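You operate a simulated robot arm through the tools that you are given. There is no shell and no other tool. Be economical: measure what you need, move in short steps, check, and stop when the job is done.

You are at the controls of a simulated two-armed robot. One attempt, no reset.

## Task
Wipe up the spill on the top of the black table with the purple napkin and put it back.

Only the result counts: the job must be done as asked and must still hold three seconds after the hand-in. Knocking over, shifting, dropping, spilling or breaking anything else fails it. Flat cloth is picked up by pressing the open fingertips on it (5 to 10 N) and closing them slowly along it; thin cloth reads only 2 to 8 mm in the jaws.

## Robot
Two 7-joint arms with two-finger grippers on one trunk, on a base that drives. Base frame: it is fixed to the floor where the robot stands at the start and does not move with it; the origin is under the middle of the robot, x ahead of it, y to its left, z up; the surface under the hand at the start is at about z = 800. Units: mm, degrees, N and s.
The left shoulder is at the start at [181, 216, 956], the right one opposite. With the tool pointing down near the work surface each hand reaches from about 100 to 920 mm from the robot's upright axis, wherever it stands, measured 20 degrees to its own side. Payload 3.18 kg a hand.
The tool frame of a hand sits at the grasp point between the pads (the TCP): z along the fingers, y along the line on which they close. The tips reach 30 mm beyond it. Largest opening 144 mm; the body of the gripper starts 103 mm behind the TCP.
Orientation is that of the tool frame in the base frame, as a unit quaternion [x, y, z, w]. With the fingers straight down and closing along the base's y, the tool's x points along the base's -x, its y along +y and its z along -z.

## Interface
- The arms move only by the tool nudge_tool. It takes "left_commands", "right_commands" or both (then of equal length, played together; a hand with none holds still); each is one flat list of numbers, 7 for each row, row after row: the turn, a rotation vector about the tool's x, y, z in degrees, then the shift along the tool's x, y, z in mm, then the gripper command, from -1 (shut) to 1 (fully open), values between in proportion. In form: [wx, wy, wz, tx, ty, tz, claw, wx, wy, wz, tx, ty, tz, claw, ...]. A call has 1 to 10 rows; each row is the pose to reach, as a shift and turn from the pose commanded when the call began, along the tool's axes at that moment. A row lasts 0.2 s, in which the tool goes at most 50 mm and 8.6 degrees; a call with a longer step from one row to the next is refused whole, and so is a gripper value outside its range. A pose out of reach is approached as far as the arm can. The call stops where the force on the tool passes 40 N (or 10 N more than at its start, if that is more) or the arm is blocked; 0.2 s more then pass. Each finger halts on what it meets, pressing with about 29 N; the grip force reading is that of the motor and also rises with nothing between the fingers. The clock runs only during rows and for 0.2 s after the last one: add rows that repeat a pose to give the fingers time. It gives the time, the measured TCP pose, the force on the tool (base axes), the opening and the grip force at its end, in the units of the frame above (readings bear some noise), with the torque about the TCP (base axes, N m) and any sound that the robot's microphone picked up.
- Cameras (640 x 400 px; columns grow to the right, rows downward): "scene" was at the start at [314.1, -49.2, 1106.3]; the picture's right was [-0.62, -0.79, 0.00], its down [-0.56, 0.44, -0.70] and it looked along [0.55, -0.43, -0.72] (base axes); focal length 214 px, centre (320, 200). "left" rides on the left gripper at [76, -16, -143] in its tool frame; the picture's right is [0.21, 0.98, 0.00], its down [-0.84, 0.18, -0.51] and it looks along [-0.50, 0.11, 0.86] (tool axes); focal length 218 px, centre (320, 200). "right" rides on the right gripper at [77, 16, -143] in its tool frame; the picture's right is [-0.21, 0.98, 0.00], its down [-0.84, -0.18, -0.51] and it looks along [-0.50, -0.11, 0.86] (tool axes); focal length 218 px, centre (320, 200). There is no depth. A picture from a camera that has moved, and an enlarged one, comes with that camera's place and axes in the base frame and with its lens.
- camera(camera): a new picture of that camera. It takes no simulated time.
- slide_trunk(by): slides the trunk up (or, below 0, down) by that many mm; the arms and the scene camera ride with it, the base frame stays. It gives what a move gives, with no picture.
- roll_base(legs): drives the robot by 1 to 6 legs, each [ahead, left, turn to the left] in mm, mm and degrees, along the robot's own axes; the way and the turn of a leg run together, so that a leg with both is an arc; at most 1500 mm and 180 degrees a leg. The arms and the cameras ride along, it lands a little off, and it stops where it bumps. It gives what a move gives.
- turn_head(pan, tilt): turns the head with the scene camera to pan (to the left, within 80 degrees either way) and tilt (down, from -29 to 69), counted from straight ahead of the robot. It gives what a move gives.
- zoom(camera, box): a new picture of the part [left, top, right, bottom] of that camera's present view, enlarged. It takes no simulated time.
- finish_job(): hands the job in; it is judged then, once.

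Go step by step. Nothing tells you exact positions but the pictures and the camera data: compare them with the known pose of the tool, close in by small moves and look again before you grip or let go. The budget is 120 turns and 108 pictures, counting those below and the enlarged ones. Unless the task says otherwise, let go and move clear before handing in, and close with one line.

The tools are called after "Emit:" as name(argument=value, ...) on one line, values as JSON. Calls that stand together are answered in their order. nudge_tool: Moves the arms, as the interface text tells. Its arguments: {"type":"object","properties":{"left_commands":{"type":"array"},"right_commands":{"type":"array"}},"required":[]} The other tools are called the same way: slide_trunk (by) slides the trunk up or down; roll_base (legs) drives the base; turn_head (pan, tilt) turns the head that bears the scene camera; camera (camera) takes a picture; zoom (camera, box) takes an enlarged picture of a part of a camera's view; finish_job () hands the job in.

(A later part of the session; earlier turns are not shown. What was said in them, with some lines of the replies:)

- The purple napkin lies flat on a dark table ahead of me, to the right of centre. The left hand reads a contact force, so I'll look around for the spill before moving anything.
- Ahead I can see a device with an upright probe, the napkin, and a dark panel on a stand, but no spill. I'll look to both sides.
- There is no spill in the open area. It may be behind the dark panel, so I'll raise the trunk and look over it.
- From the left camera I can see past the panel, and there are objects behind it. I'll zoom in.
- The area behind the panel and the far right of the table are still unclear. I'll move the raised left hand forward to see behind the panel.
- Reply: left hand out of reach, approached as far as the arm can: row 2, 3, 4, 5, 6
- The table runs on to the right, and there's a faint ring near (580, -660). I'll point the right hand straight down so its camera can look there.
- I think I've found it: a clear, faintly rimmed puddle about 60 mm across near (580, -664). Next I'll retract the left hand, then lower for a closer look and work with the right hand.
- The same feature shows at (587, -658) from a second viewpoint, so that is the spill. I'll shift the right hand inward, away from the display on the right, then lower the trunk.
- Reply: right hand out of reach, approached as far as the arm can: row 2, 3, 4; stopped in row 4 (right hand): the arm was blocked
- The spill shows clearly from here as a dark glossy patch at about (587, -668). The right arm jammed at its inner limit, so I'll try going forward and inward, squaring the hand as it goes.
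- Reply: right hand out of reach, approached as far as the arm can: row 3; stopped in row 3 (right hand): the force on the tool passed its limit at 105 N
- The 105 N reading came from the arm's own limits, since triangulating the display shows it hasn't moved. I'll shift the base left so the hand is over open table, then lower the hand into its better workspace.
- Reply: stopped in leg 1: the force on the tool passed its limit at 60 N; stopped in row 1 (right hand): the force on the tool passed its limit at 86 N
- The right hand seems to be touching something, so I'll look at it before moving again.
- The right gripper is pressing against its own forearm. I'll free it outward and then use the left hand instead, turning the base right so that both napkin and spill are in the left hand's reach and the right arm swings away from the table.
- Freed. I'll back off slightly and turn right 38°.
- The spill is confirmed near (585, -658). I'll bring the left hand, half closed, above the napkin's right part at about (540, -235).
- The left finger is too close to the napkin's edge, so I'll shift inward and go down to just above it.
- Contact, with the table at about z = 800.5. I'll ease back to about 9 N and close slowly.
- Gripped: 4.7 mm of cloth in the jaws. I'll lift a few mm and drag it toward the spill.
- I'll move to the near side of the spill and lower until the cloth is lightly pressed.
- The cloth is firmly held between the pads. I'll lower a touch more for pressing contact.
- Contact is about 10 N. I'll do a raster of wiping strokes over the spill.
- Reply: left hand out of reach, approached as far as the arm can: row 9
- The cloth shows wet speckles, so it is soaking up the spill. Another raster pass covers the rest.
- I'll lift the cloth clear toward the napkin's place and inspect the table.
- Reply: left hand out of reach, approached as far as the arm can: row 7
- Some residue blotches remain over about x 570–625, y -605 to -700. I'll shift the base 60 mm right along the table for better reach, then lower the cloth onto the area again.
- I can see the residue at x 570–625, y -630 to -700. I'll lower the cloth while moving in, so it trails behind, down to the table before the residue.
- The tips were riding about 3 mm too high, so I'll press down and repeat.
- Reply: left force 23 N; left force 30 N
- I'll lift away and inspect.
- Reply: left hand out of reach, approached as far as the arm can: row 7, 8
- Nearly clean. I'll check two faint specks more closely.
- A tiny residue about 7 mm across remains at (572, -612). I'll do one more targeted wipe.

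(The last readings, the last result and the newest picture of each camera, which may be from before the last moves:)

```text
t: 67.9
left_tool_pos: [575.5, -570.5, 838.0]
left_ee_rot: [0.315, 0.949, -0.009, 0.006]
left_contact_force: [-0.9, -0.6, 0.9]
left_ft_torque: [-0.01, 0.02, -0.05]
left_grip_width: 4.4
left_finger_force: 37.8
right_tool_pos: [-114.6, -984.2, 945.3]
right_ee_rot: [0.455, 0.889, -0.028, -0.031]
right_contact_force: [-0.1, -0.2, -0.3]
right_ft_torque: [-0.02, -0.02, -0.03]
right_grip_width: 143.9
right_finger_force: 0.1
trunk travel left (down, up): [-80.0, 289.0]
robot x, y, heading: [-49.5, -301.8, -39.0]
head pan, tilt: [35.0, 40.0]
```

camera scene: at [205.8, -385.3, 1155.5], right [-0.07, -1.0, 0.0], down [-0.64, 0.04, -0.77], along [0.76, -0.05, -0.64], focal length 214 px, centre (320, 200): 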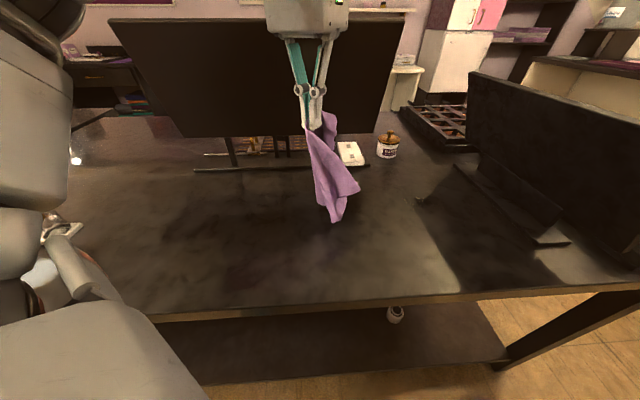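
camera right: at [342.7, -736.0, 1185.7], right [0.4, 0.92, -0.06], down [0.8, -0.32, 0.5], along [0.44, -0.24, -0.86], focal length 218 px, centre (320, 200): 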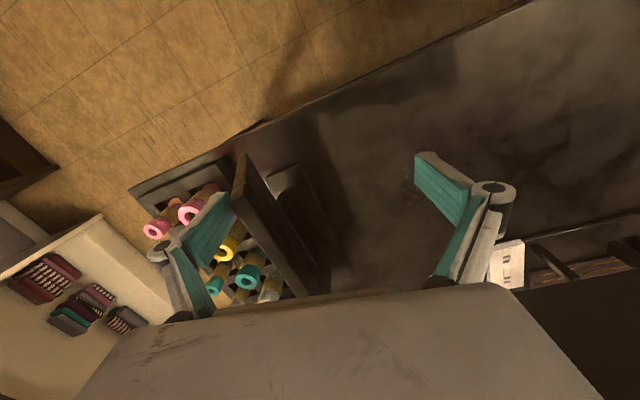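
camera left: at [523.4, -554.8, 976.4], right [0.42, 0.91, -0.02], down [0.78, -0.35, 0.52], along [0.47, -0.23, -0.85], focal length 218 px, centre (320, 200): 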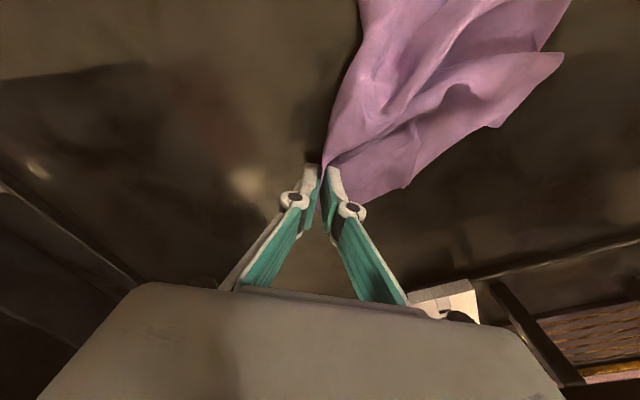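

Emit:
nudge_tool(left_commands=[0, 0, 0, 0, 0, 5, -1, 0, 0, 0, -5.8, -14.4, 9.5, -1, 0, 0, 0, -26.7, -42.4, 9.5, -1, 0, 0, 0, -50.6, -74.5, 9.5, -1, 0, 0, 0, -48.3, -51.3, 9.5, -1, 0, 0, 0, -21.4, -15.2, 9.5, -1, 0, 0, 0, -2.2, -29.6, 9.5, -1, 0, 0, 0, -26.1, -61.7, 9.5, -1, 0, 0, 0, -67.8, -74.1, 9.5, -1, 0, 0, 0, -95.7, -103.1, 9.5, -1])

Emit:
nudge_tool(left_commands=[0, 0, 0, 30, 35, 0, -1, 0, 0, 0, 50, 65, 0, -1, 0, 0, 0, 30, 50, 0, -1, 0, 0, 0, 0, 10, 0, -1])

```text
t: 70.1
left_tool_pos: [589.8, -713.8, 830.3]
left_ee_rot: [0.314, 0.949, -0.008, 0.006]
left_contact_force: [-1.4, 0.3, 11.9]
left_ft_torque: [0.05, -0.01, 0.0]
left_grip_width: 2.5
left_finger_force: 29.2
right_tool_pos: [-115.6, -985.0, 944.7]
right_ee_rot: [0.455, 0.89, -0.027, -0.031]
right_contact_force: [-0.1, -0.4, 0.0]
right_ft_torque: [0.02, 0.01, 0.0]
right_grip_width: 143.8
right_finger_force: 0.0
trunk travel left (down, up): [-80.0, 289.0]
robot x, y, heading: [-46.4, -305.6, -38.9]
head pan, tilt: [35.0, 40.0]
```

```text
t: 71.1
left_tool_pos: [595.9, -702.9, 830.9]
left_ee_rot: [0.314, 0.949, -0.009, 0.007]
left_contact_force: [-1.1, -0.5, 14.6]
left_ft_torque: [0.01, -0.06, 0.0]
left_grip_width: 2.7
left_finger_force: 29.2
right_tool_pos: [-115.9, -984.3, 945.6]
right_ee_rot: [0.454, 0.89, -0.028, -0.031]
right_contact_force: [0.4, -0.4, -0.2]
right_ft_torque: [0.01, 0.0, 0.0]
right_grip_width: 144.0
right_finger_force: 0.0
trunk travel left (down, up): [-80.0, 289.0]
robot x, y, heading: [-46.1, -305.4, -38.9]
head pan, tilt: [35.0, 40.0]
```

Emit:
nudge_tool(left_commands=[0, 0, 0, 0, 0, -30, -1, 0, 0, 0, 20, 25, -60, -1, 0, 0, 0, 45, 55, -90, -1, 0, 0, 0, 70, 85, -120, -1, 0, 0, 0, 95, 115, -150, -1, 0, 0, 0, 120, 145, -175, -1, 0, 0, 0, 145, 175, -185, -1, 0, 0, 0, 170, 205, -185, -1, 0, 0, 0, 190, 230, -185, -1])

Emit:
zoom(camera="scene", box=[350, 170, 446, 230])

Emit:
camera(camera="scene")

Emit:
camera(camera="left")

```text
t: 71.4
left_tool_pos: [597.5, -701.8, 831.2]
left_ee_rot: [0.314, 0.949, -0.011, 0.006]
left_contact_force: [0.4, 2.0, 14.4]
left_ft_torque: [-0.08, -0.18, 0.07]
left_grip_width: 0.8
left_finger_force: 25.5
right_tool_pos: [-115.9, -981.9, 947.7]
right_ee_rot: [0.457, 0.888, -0.03, -0.032]
right_contact_force: [0.2, 0.5, 1.9]
right_ft_torque: [-0.24, 0.06, 0.03]
right_grip_width: 143.7
right_finger_force: 0.0
trunk travel left (down, up): [-80.0, 289.0]
robot x, y, heading: [-49.7, -306.3, -39.1]
head pan, tilt: [35.0, 40.0]
stopped in row 1 (left hand): the force on the tool passed its limit at 4514 N (the readings are from after the stop); the commanded pose is now the measured one
```

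```text
6.67 times, centred on (398, 200) of scene
camera zoom: at [207.1, -444.3, 1155.2], right [-0.07, -1.0, 0.0], down [-0.64, 0.04, -0.77], along [0.76, -0.06, -0.64], focal length 1430 px, centre (-200, 200)
```

zoom: 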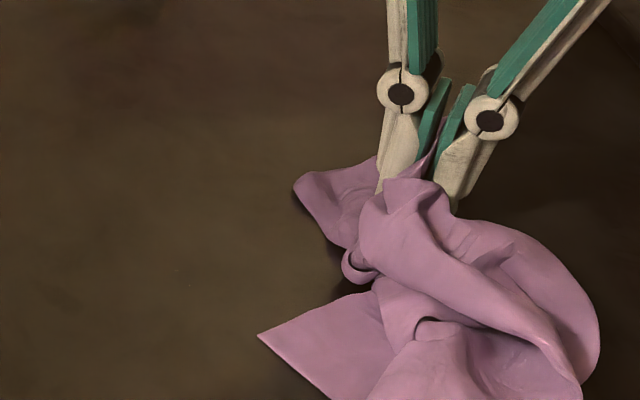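

```text
38 pictures are left
camera scene: at [207.1, -444.3, 1155.2], right [-0.07, -1.0, 0.0], down [-0.64, 0.04, -0.77], along [0.76, -0.06, -0.64], focal length 214 px, centre (320, 200)
```

scene: 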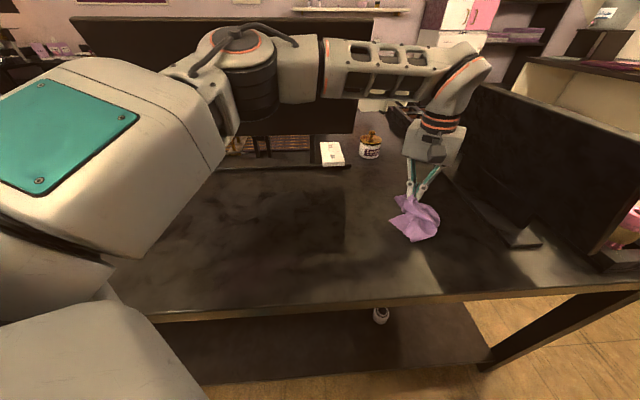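

```text
37 pictures are left
camera left: at [525.3, -666.6, 972.6], right [0.42, 0.91, -0.02], down [0.78, -0.35, 0.52], along [0.47, -0.23, -0.85], focal length 218 px, centre (320, 200)
```

left: 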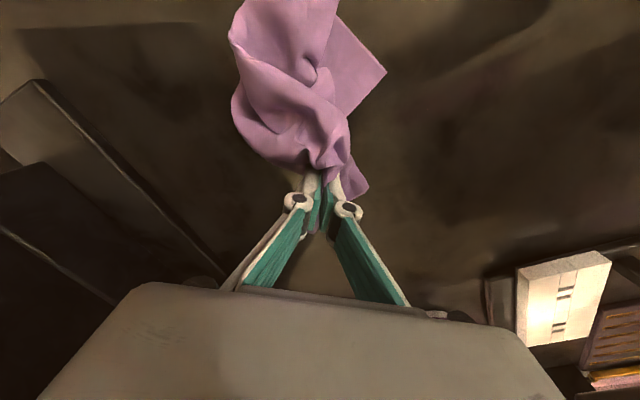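

A momentary force spike stopped the lift, but nothing around has moved (the jar and white box are at the same pixels). I'll lift more gently.

Emit:
nudge_tool(left_commands=[0, 0, 0, 0, 0, -4, -1, 0, 0, 0, 0, 0, -10, -1, 0, 0, 0, 0, 0, -18, -1, 0, 0, 0, 5, 7, -30, -1, 0, 0, 0, 10, 14, -45, -1, 0, 0, 0, 15, 21, -60, -1])

Emit:
camera(camera="scene")

```text
t: 72.8
left_tool_pos: [596.5, -675.1, 889.2]
left_ee_rot: [0.315, 0.949, -0.006, 0.005]
left_contact_force: [-0.6, -1.8, 2.9]
left_ft_torque: [-0.14, 0.09, -0.04]
left_grip_width: 1.0
left_finger_force: 29.4
right_tool_pos: [-115.6, -983.7, 945.3]
right_ee_rot: [0.455, 0.89, -0.027, -0.031]
right_contact_force: [-0.4, 0.3, 0.0]
right_ft_torque: [0.0, 0.01, 0.01]
right_grip_width: 143.9
right_finger_force: 0.0
trunk travel left (down, up): [-80.0, 289.0]
robot x, y, heading: [-48.0, -304.5, -38.7]
head pan, tilt: [35.0, 40.0]
```

```text
36 pictures are left
camera scene: at [206.2, -446.9, 1155.1], right [-0.07, -1.0, 0.0], down [-0.64, 0.04, -0.77], along [0.76, -0.05, -0.64], focal length 214 px, centre (320, 200)
```

scene: 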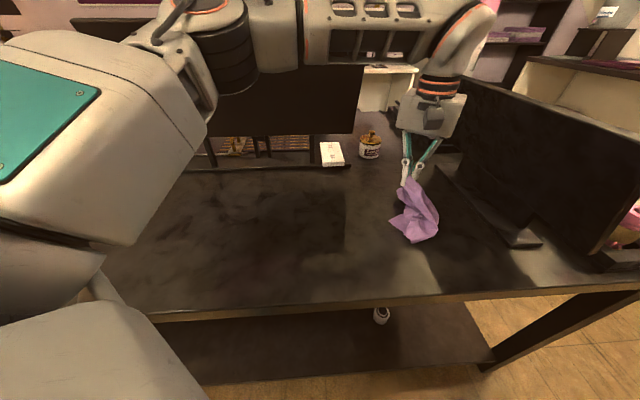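

Lifting fine now. I'll carry the cloth up and back toward the napkin's place.

Emit:
nudge_tool(left_commands=[0, 0, 0, 15, 20, -25, -1, 0, 0, 0, 35, 45, -50, -1, 0, 0, 0, 55, 70, -80, -1, 0, 0, 0, 80, 100, -105, -1, 0, 0, 0, 105, 130, -115, -1, 0, 0, 0, 130, 165, -120, -1, 0, 0, 0, 150, 200, -120, -1, 0, 0, 0, 170, 235, -120, -1])

Emit:
zoom(camera="scene", box=[350, 170, 446, 230])

Emit:
camera(camera="scene")

```text
t: 74.6
left_tool_pos: [591.2, -391.6, 995.8]
left_ee_rot: [0.312, 0.95, -0.007, 0.008]
left_contact_force: [-0.5, 0.7, 3.7]
left_ft_torque: [0.05, -0.02, 0.02]
left_grip_width: 1.5
left_finger_force: 32.4
left hand out of reach, approached as far as the arm can: row 8
right_tool_pos: [-116.2, -984.9, 945.9]
right_ee_rot: [0.455, 0.889, -0.028, -0.031]
right_contact_force: [0.3, 1.2, -0.3]
right_ft_torque: [0.0, 0.0, -0.02]
right_grip_width: 144.2
right_finger_force: 0.1
trunk travel left (down, up): [-80.0, 289.0]
robot x, y, heading: [-48.5, -307.0, -38.9]
head pan, tilt: [35.0, 40.0]
```

```text
6.67 times, centred on (398, 200) of scene
camera zoom: at [206.6, -446.7, 1155.0], right [-0.07, -1.0, 0.0], down [-0.64, 0.04, -0.77], along [0.76, -0.05, -0.64], focal length 1430 px, centre (-200, 200)
```

zoom: 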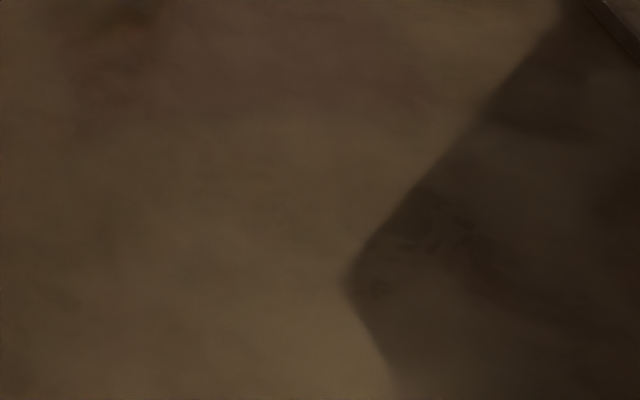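

```text
34 pictures are left
camera scene: at [206.6, -446.7, 1155.0], right [-0.07, -1.0, 0.0], down [-0.64, 0.04, -0.77], along [0.76, -0.05, -0.64], focal length 214 px, centre (320, 200)
```

scene: 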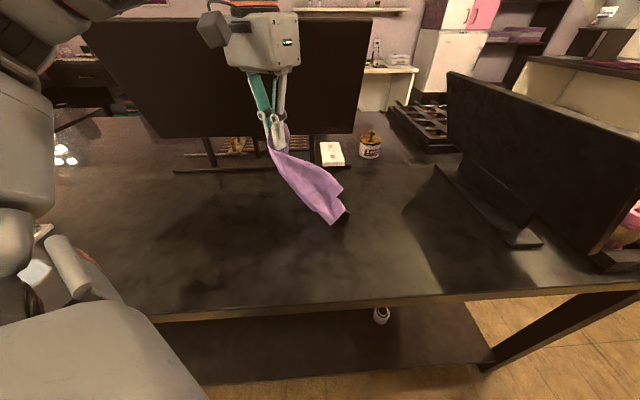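

Emit:
zoom(camera="scene", box=[398, 192, 430, 212])

Emit:
zoom(camera="scene", box=[395, 205, 427, 225])

```text
16.00 times, centred on (414, 202) of scene
camera zoom: at [206.6, -446.7, 1155.0], right [-0.07, -1.0, 0.0], down [-0.64, 0.04, -0.77], along [0.76, -0.05, -0.64], focal length 3432 px, centre (-1184, 168)
```

zoom: 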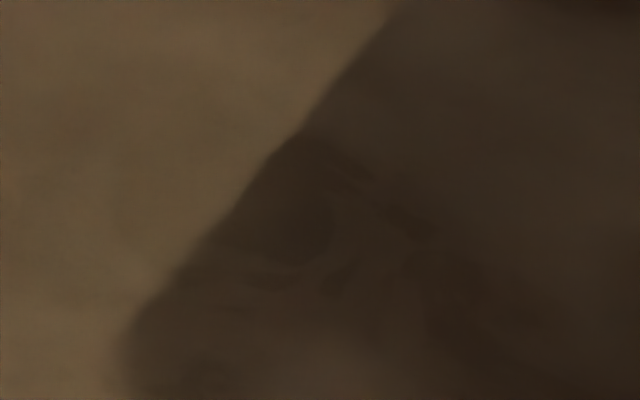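

```text
16.00 times, centred on (411, 215) of scene
camera zoom: at [206.6, -446.7, 1155.0], right [-0.07, -1.0, 0.0], down [-0.64, 0.04, -0.77], along [0.76, -0.05, -0.64], focal length 3432 px, centre (-1136, -40)
```

zoom: 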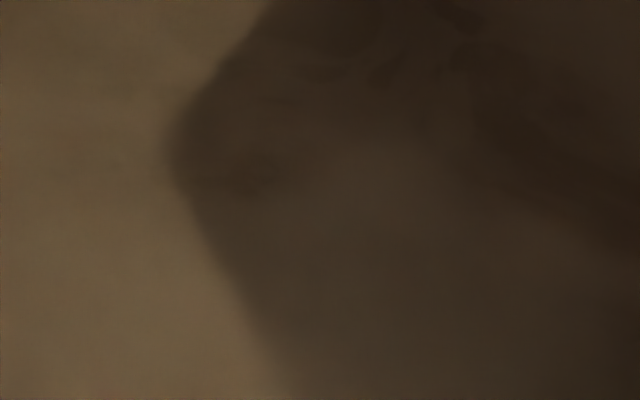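

The table is clean: the faint marks left haven't changed across passes, so they're marbling. Now I'll carry the napkin back above the left part of its original area.

Emit:
nudge_tool(left_commands=[0, 0, 0, 28, 26, 10, -1, 0, 0, 0, 56, 53, 10, -1, 0, 0, 0, 83, 80, 10, -1, 0, 0, 0, 110, 107, 10, -1, 0, 0, 0, 138, 134, 10, -1, 0, 0, 0, 165, 160, 10, -1, 0, 0, 0, 192, 187, 10, -1, 0, 0, 0, 217, 214, 10, -1, 0, 0, 0, 217, 214, 10, -1])

Emit:
turn_head(pan=55, tilt=40)

Emit:
camera(camera="scene")

Emit:
camera(camera="left")

```text
t: 76.6
left_tool_pos: [466.0, -225.2, 933.0]
left_ee_rot: [0.313, 0.95, -0.006, 0.005]
left_contact_force: [0.1, -0.5, -1.5]
left_ft_torque: [-0.01, -0.01, -0.01]
left_grip_width: 5.7
left_finger_force: 24.3
left hand out of reach, approached as far as the arm can: row 1, 2, 3, 4, 5, 6, 7, 8, 9
right_tool_pos: [-116.7, -983.8, 944.6]
right_ee_rot: [0.456, 0.889, -0.028, -0.03]
right_contact_force: [-0.7, -0.3, 0.0]
right_ft_torque: [0.02, 0.0, 0.01]
right_grip_width: 143.8
right_finger_force: 0.1
trunk travel left (down, up): [-80.0, 289.0]
robot x, y, heading: [-51.3, -305.5, -38.8]
head pan, tilt: [35.0, 40.0]
```

```text
t: 77.4
left_tool_pos: [464.6, -226.8, 934.0]
left_ee_rot: [0.314, 0.949, -0.007, 0.006]
left_contact_force: [0.7, 0.3, -2.5]
left_ft_torque: [0.02, 0.02, -0.01]
left_grip_width: 5.5
left_finger_force: 42.2
right_tool_pos: [-116.7, -984.5, 944.5]
right_ee_rot: [0.455, 0.889, -0.028, -0.031]
right_contact_force: [0.6, -0.4, -0.1]
right_ft_torque: [0.05, -0.05, 0.02]
right_grip_width: 143.8
right_finger_force: 0.0
trunk travel left (down, up): [-80.0, 289.0]
robot x, y, heading: [-53.1, -304.0, -38.8]
head pan, tilt: [55.0, 40.0]
```

```text
31 pictures are left
camera scene: at [203.4, -418.2, 1154.8], right [0.28, -0.96, 0.0], down [-0.62, -0.18, -0.77], along [0.74, 0.21, -0.64], focal length 214 px, centre (320, 200)
```

scene: 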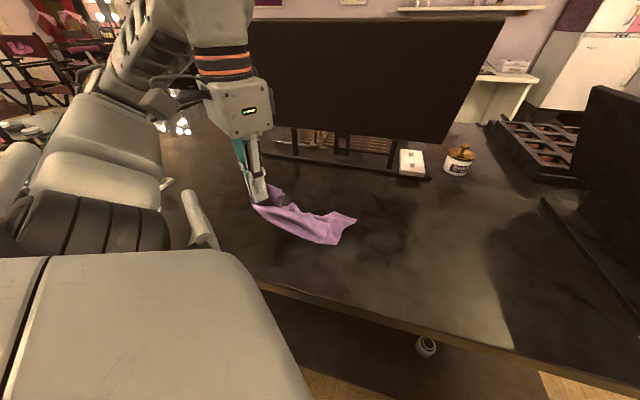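

```text
30 pictures are left
camera left: at [393.1, -191.9, 1075.2], right [0.42, 0.91, -0.01], down [0.78, -0.35, 0.52], along [0.47, -0.22, -0.86], focal length 218 px, centre (320, 200)
```

left: 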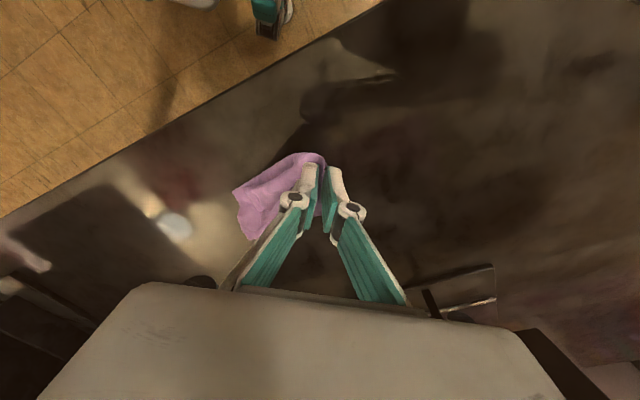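

The arm is at a joint limit here, so I'll raise the trunk to clear the hanging cloth. Then I'll drive the base back left so the hand hovers over the left side of the napkin's place.

Emit:
slide_trunk(by=140)

Emit:
roll_base(legs=[[-80, 155, 0]])

Emit:
camera(camera="scene")

Emit:
camera(camera="left")

```text
t: 79.1
left_tool_pos: [469.8, -231.2, 1071.0]
left_ee_rot: [0.314, 0.949, -0.007, 0.004]
left_contact_force: [0.1, -0.5, -0.4]
left_ft_torque: [0.01, 0.03, 0.04]
left_grip_width: 0.8
left_finger_force: 29.5
right_tool_pos: [-115.5, -985.3, 1084.1]
right_ee_rot: [0.455, 0.889, -0.028, -0.032]
right_contact_force: [-0.3, 0.0, -0.5]
right_ft_torque: [-0.01, 0.04, -0.01]
right_grip_width: 144.1
right_finger_force: 0.1
trunk travel left (down, up): [-220.0, 149.0]
robot x, y, heading: [-50.8, -307.1, -38.8]
head pan, tilt: [55.0, 40.0]
```

```text
t: 81.1
left_tool_pos: [503.3, -60.1, 1070.4]
left_ee_rot: [0.314, 0.949, -0.005, 0.006]
left_contact_force: [0.6, 0.3, -1.3]
left_ft_torque: [0.01, -0.02, -0.02]
left_grip_width: 0.9
left_finger_force: 28.3
right_tool_pos: [-80.7, -814.5, 1085.2]
right_ee_rot: [0.455, 0.889, -0.027, -0.031]
right_contact_force: [0.0, 0.4, 0.2]
right_ft_torque: [-0.01, -0.01, 0.0]
right_grip_width: 143.7
right_finger_force: 0.0
trunk travel left (down, up): [-220.0, 149.0]
robot x, y, heading: [-13.9, -132.6, -38.8]
head pan, tilt: [55.0, 40.0]
```

```text
29 pictures are left
camera scene: at [128.7, -159.1, 1318.2], right [0.28, -0.96, 0.0], down [-0.62, -0.18, -0.77], along [0.74, 0.21, -0.64], focal length 214 px, centre (320, 200)
```

scene: 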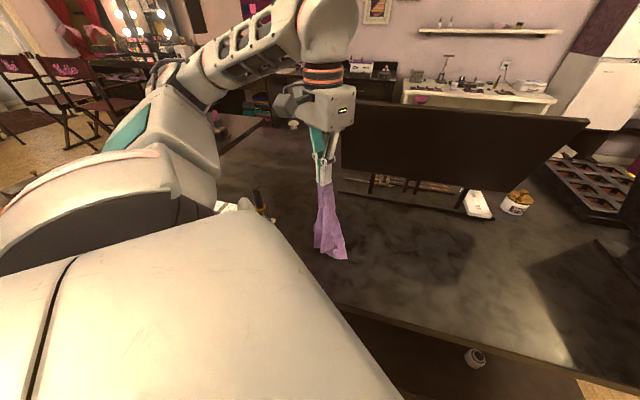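

```text
28 pictures are left
camera left: at [430.8, -25.1, 1213.0], right [0.42, 0.91, -0.01], down [0.78, -0.35, 0.52], along [0.47, -0.22, -0.86], focal length 218 px, centre (320, 200)
```

left: 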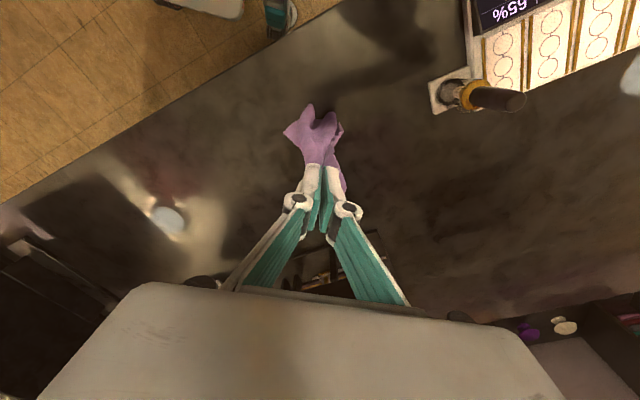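

The cloth hangs cleanly over the spot. I'll lower the trunk so its bottom touches, then probe the arm with a small downward move.

Emit:
slide_trunk(by=-50)

Emit:
nudge_tool(left_commands=[0, 0, 0, 0, 0, 10, -1, 0, 0, 0, 0, 0, 20, -1])

```text
t: 82.0
left_tool_pos: [501.7, -60.0, 1022.5]
left_ee_rot: [0.313, 0.95, -0.007, 0.007]
left_contact_force: [-0.4, -0.1, -0.4]
left_ft_torque: [-0.03, -0.07, -0.03]
left_grip_width: 1.1
left_finger_force: 28.7
right_tool_pos: [-81.4, -812.9, 1036.4]
right_ee_rot: [0.455, 0.889, -0.027, -0.029]
right_contact_force: [-0.1, -0.3, 0.6]
right_ft_torque: [-0.03, -0.07, -0.02]
right_grip_width: 143.9
right_finger_force: 0.0
trunk travel left (down, up): [-170.0, 199.0]
robot x, y, heading: [-16.6, -133.3, -38.9]
head pan, tilt: [55.0, 40.0]
```

```text
t: 82.6
left_tool_pos: [502.7, -61.2, 1002.0]
left_ee_rot: [0.313, 0.95, -0.007, 0.005]
left_contact_force: [-0.2, 0.3, 0.8]
left_ft_torque: [0.0, 0.03, 0.0]
left_grip_width: 1.1
left_finger_force: 29.1
right_tool_pos: [-81.8, -813.7, 1035.4]
right_ee_rot: [0.455, 0.889, -0.028, -0.032]
right_contact_force: [0.0, -0.1, -0.1]
right_ft_torque: [-0.01, 0.01, 0.01]
right_grip_width: 144.0
right_finger_force: 0.0
trunk travel left (down, up): [-170.0, 199.0]
robot x, y, heading: [-15.9, -133.9, -39.0]
head pan, tilt: [55.0, 40.0]
```

Tracking well. Now I'll lay it down diagonally toward the original grip point.

Emit:
nudge_tool(left_commands=[0, 0, 0, -10, -8, 22, -1, 0, 0, 0, -22, -19, 44, -1, 0, 0, 0, -36, -32, 66, -1, 0, 0, 0, -51, -45, 88, -1, 0, 0, 0, -67, -59, 110, -1, 0, 0, 0, -84, -74, 132, -1, 0, 0, 0, -101, -89, 152, -1, 0, 0, 0, -118, -104, 165, -1, 0, 0, 0, -118, -104, 165, -1])

Emit:
camera(camera="left")

Emit:
camera(camera="scene")

```text
t: 84.6
left_tool_pos: [537.0, -216.9, 839.6]
left_ee_rot: [0.315, 0.949, -0.006, 0.005]
left_contact_force: [-0.7, -0.1, -0.7]
left_ft_torque: [0.03, 0.01, -0.01]
left_grip_width: 0.8
left_finger_force: 29.3
right_tool_pos: [-80.1, -814.2, 1035.6]
right_ee_rot: [0.456, 0.889, -0.028, -0.031]
right_contact_force: [-0.8, -0.1, -0.4]
right_ft_torque: [-0.01, -0.02, 0.0]
right_grip_width: 144.1
right_finger_force: 0.1
trunk travel left (down, up): [-170.0, 199.0]
robot x, y, heading: [-12.5, -134.4, -38.9]
head pan, tilt: [55.0, 40.0]
```

```text
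27 pictures are left
camera left: at [464.3, -182.6, 980.1], right [0.42, 0.91, -0.01], down [0.78, -0.35, 0.52], along [0.47, -0.22, -0.86], focal length 218 px, centre (320, 200)
```

left: 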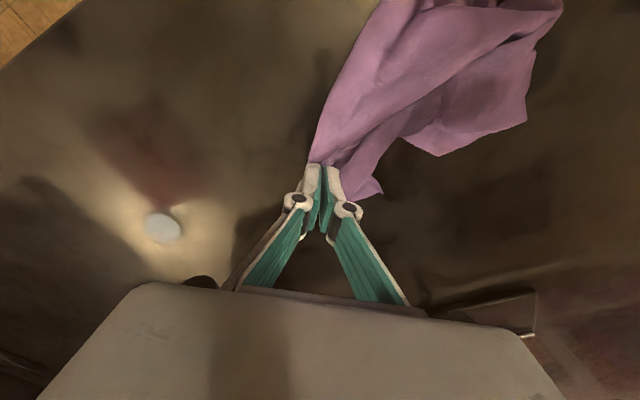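

```text
26 pictures are left
camera scene: at [161.7, -186.1, 1264.8], right [0.28, -0.96, 0.0], down [-0.62, -0.18, -0.77], along [0.74, 0.21, -0.64], focal length 214 px, centre (320, 200)
```

scene: 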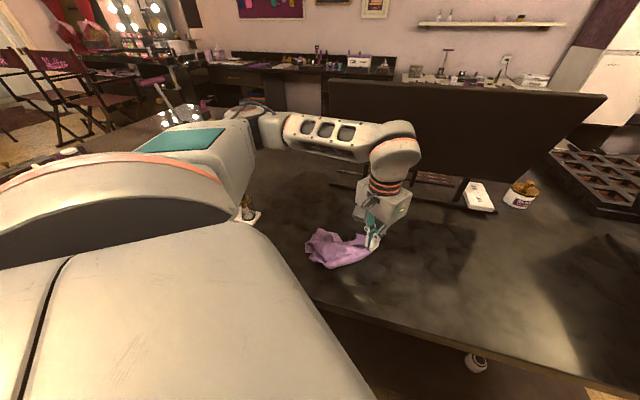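

The napkin is back on its spot but bunched, with its centre near (510, -130) against the original (545, -155). I'll drag it slightly forward and right, set it down and release.

Emit:
nudge_tool(left_commands=[0, 0, 0, -15, -3, 3, -1, 0, 0, 0, -30, -7, 3, -1, 0, 0, 0, -45, -10, 4, -1, 0, 0, 0, -45, -10, 8, -1, 0, 0, 0, -45, -10, 8, -0.9, 0, 0, 0, -45, -10, 8, -0.75, 0, 0, 0, -45, -10, 8, -0.6, 0, 0, 0, -45, -10, 8, -0.5])

Emit:
nudge_tool(left_commands=[0, 0, 0, 0, 0, -8, -0.5, 0, 0, 0, 0, 0, -20, -0.5, 0, 0, 0, 0, 0, -50, -0.5, 0, 0, 0, 0, 0, -90, -0.5, 0, 0, 0, 0, 0, -110, -0.5, 0, 0, 0, 0, 0, -110, -0.5])

Emit:
camera(camera="left")

Emit:
zoom(camera="scene", box=[240, 170, 480, 320])

```text
t: 86.4
left_tool_pos: [565.9, -252.0, 831.5]
left_ee_rot: [0.314, 0.949, -0.006, 0.005]
left_contact_force: [0.5, -0.6, -0.7]
left_ft_torque: [0.02, 0.01, 0.01]
left_grip_width: 35.8
left_finger_force: 0.0
right_tool_pos: [-81.7, -814.4, 1034.5]
right_ee_rot: [0.455, 0.89, -0.028, -0.031]
right_contact_force: [0.0, -0.2, 0.1]
right_ft_torque: [0.02, -0.02, 0.02]
right_grip_width: 143.9
right_finger_force: 0.1
trunk travel left (down, up): [-170.0, 199.0]
robot x, y, heading: [-18.3, -131.5, -38.7]
head pan, tilt: [55.0, 40.0]
```

```text
t: 87.8
left_tool_pos: [566.6, -251.7, 943.0]
left_ee_rot: [0.314, 0.95, -0.007, 0.005]
left_contact_force: [-0.6, 0.3, -0.1]
left_ft_torque: [0.01, -0.01, -0.01]
left_grip_width: 35.9
left_finger_force: 0.0
right_tool_pos: [-81.1, -815.0, 1034.8]
right_ee_rot: [0.455, 0.889, -0.028, -0.032]
right_contact_force: [0.1, 0.2, 0.1]
right_ft_torque: [0.01, 0.02, 0.0]
right_grip_width: 144.3
right_finger_force: 0.1
trunk travel left (down, up): [-170.0, 199.0]
robot x, y, heading: [-16.0, -133.8, -38.9]
head pan, tilt: [55.0, 40.0]
```

```text
25 pictures are left
camera left: at [494.3, -216.0, 1084.3], right [0.42, 0.91, -0.01], down [0.78, -0.35, 0.52], along [0.47, -0.22, -0.86], focal length 218 px, centre (320, 200)
```

left: 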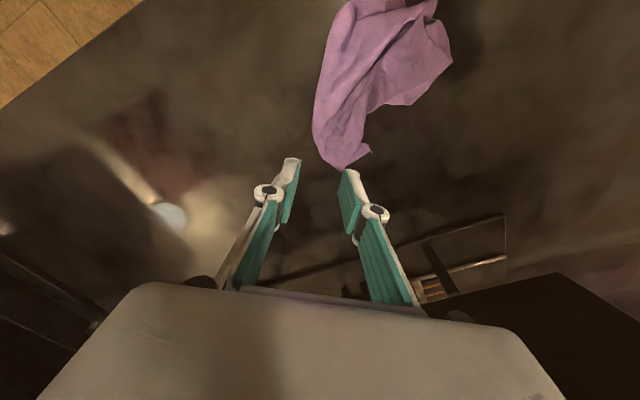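

```text
2.67 times, centred on (360, 245) of scene
camera zoom: at [162.0, -186.5, 1264.6], right [0.28, -0.96, 0.0], down [-0.62, -0.18, -0.77], along [0.74, 0.21, -0.64], focal length 572 px, centre (213, 80)
```

zoom: 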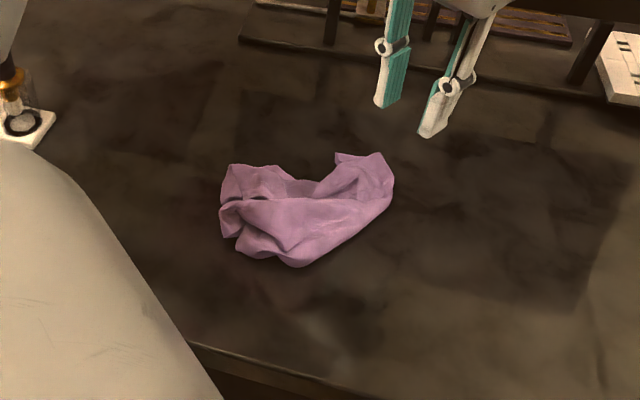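

The napkin is released inside its original footprint, with its centre at about (530, -175). I'll take a last look at the spill area from another angle before handing in.

Emit:
nudge_tool(left_commands=[0, 0, 0, 20, 0, -20, -0.5, 0, 0, 0, 50, 0, -40, -0.5, 0, 0, 0, 80, 0, -50, -0.5, 0, 0, 0, 80, 0, -50, -0.5])

Emit:
turn_head(pan=0, tilt=45)

Emit:
camera(camera="scene")

Emit:
zoom(camera="scene", box=[240, 110, 400, 210])

```text
t: 88.8
left_tool_pos: [499.7, -202.2, 990.6]
left_ee_rot: [0.313, 0.95, -0.006, 0.005]
left_contact_force: [0.4, -1.0, 0.2]
left_ft_torque: [-0.01, 0.0, 0.04]
left_grip_width: 35.9
left_finger_force: 0.1
right_tool_pos: [-81.5, -815.5, 1034.9]
right_ee_rot: [0.455, 0.889, -0.027, -0.032]
right_contact_force: [0.1, -0.4, 0.5]
right_ft_torque: [0.01, 0.02, -0.01]
right_grip_width: 143.8
right_finger_force: 0.0
trunk travel left (down, up): [-170.0, 199.0]
robot x, y, heading: [-13.3, -131.9, -38.9]
head pan, tilt: [55.0, 40.0]
```

```text
t: 90.0
left_tool_pos: [499.8, -201.8, 990.6]
left_ee_rot: [0.314, 0.95, -0.007, 0.005]
left_contact_force: [-0.2, 0.2, 0.8]
left_ft_torque: [0.0, -0.01, 0.0]
left_grip_width: 35.9
left_finger_force: 0.1
right_tool_pos: [-80.3, -813.3, 1034.3]
right_ee_rot: [0.456, 0.889, -0.028, -0.031]
right_contact_force: [-1.0, 0.7, 0.9]
right_ft_torque: [0.0, 0.0, -0.02]
right_grip_width: 144.0
right_finger_force: 0.0
trunk travel left (down, up): [-170.0, 199.0]
robot x, y, heading: [-18.6, -135.3, -38.6]
head pan, tilt: [0.0, 45.0]
```

```text
23 pictures are left
camera scene: at [143.5, -261.0, 1257.4], right [-0.63, -0.78, 0.0], down [-0.55, 0.44, -0.71], along [0.55, -0.44, -0.71], focal length 214 px, centre (320, 200)
```

scene: 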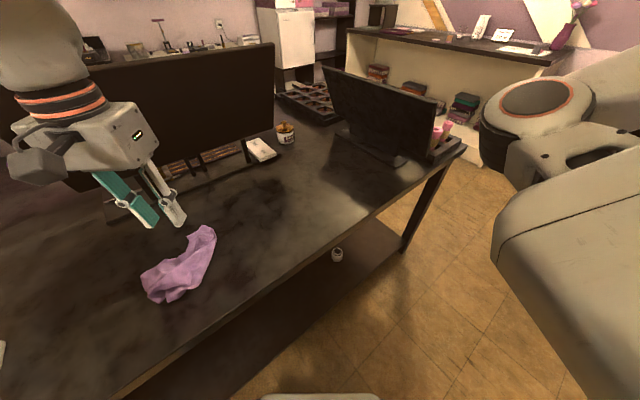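

```text
4.00 times, centred on (320, 160) of scene
camera zoom: at [143.5, -261.0, 1257.4], right [-0.63, -0.78, 0.0], down [-0.55, 0.44, -0.71], along [0.55, -0.44, -0.71], focal length 858 px, centre (320, 360)
```

zoom: 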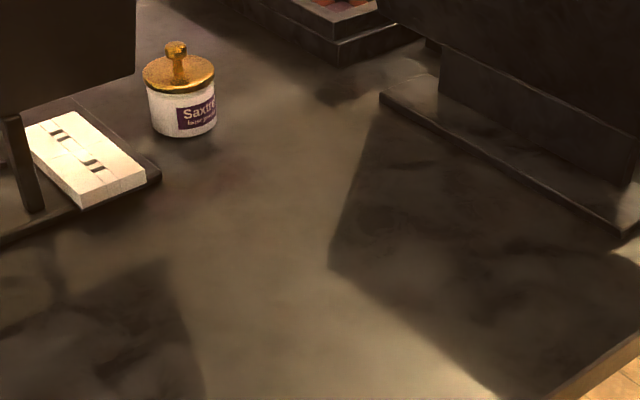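

The spill area is clean, everything else is where it was, and the napkin is back on its spot with the hand clear, so I'm handing in.

Emit:
finish_job()

```text
The job is handed in.
```

I wiped up the spill with the purple napkin and put the napkin back on its original spot. It is bunched rather than flat, about 25 mm from where its centre was. Nothing else on the table was moved.
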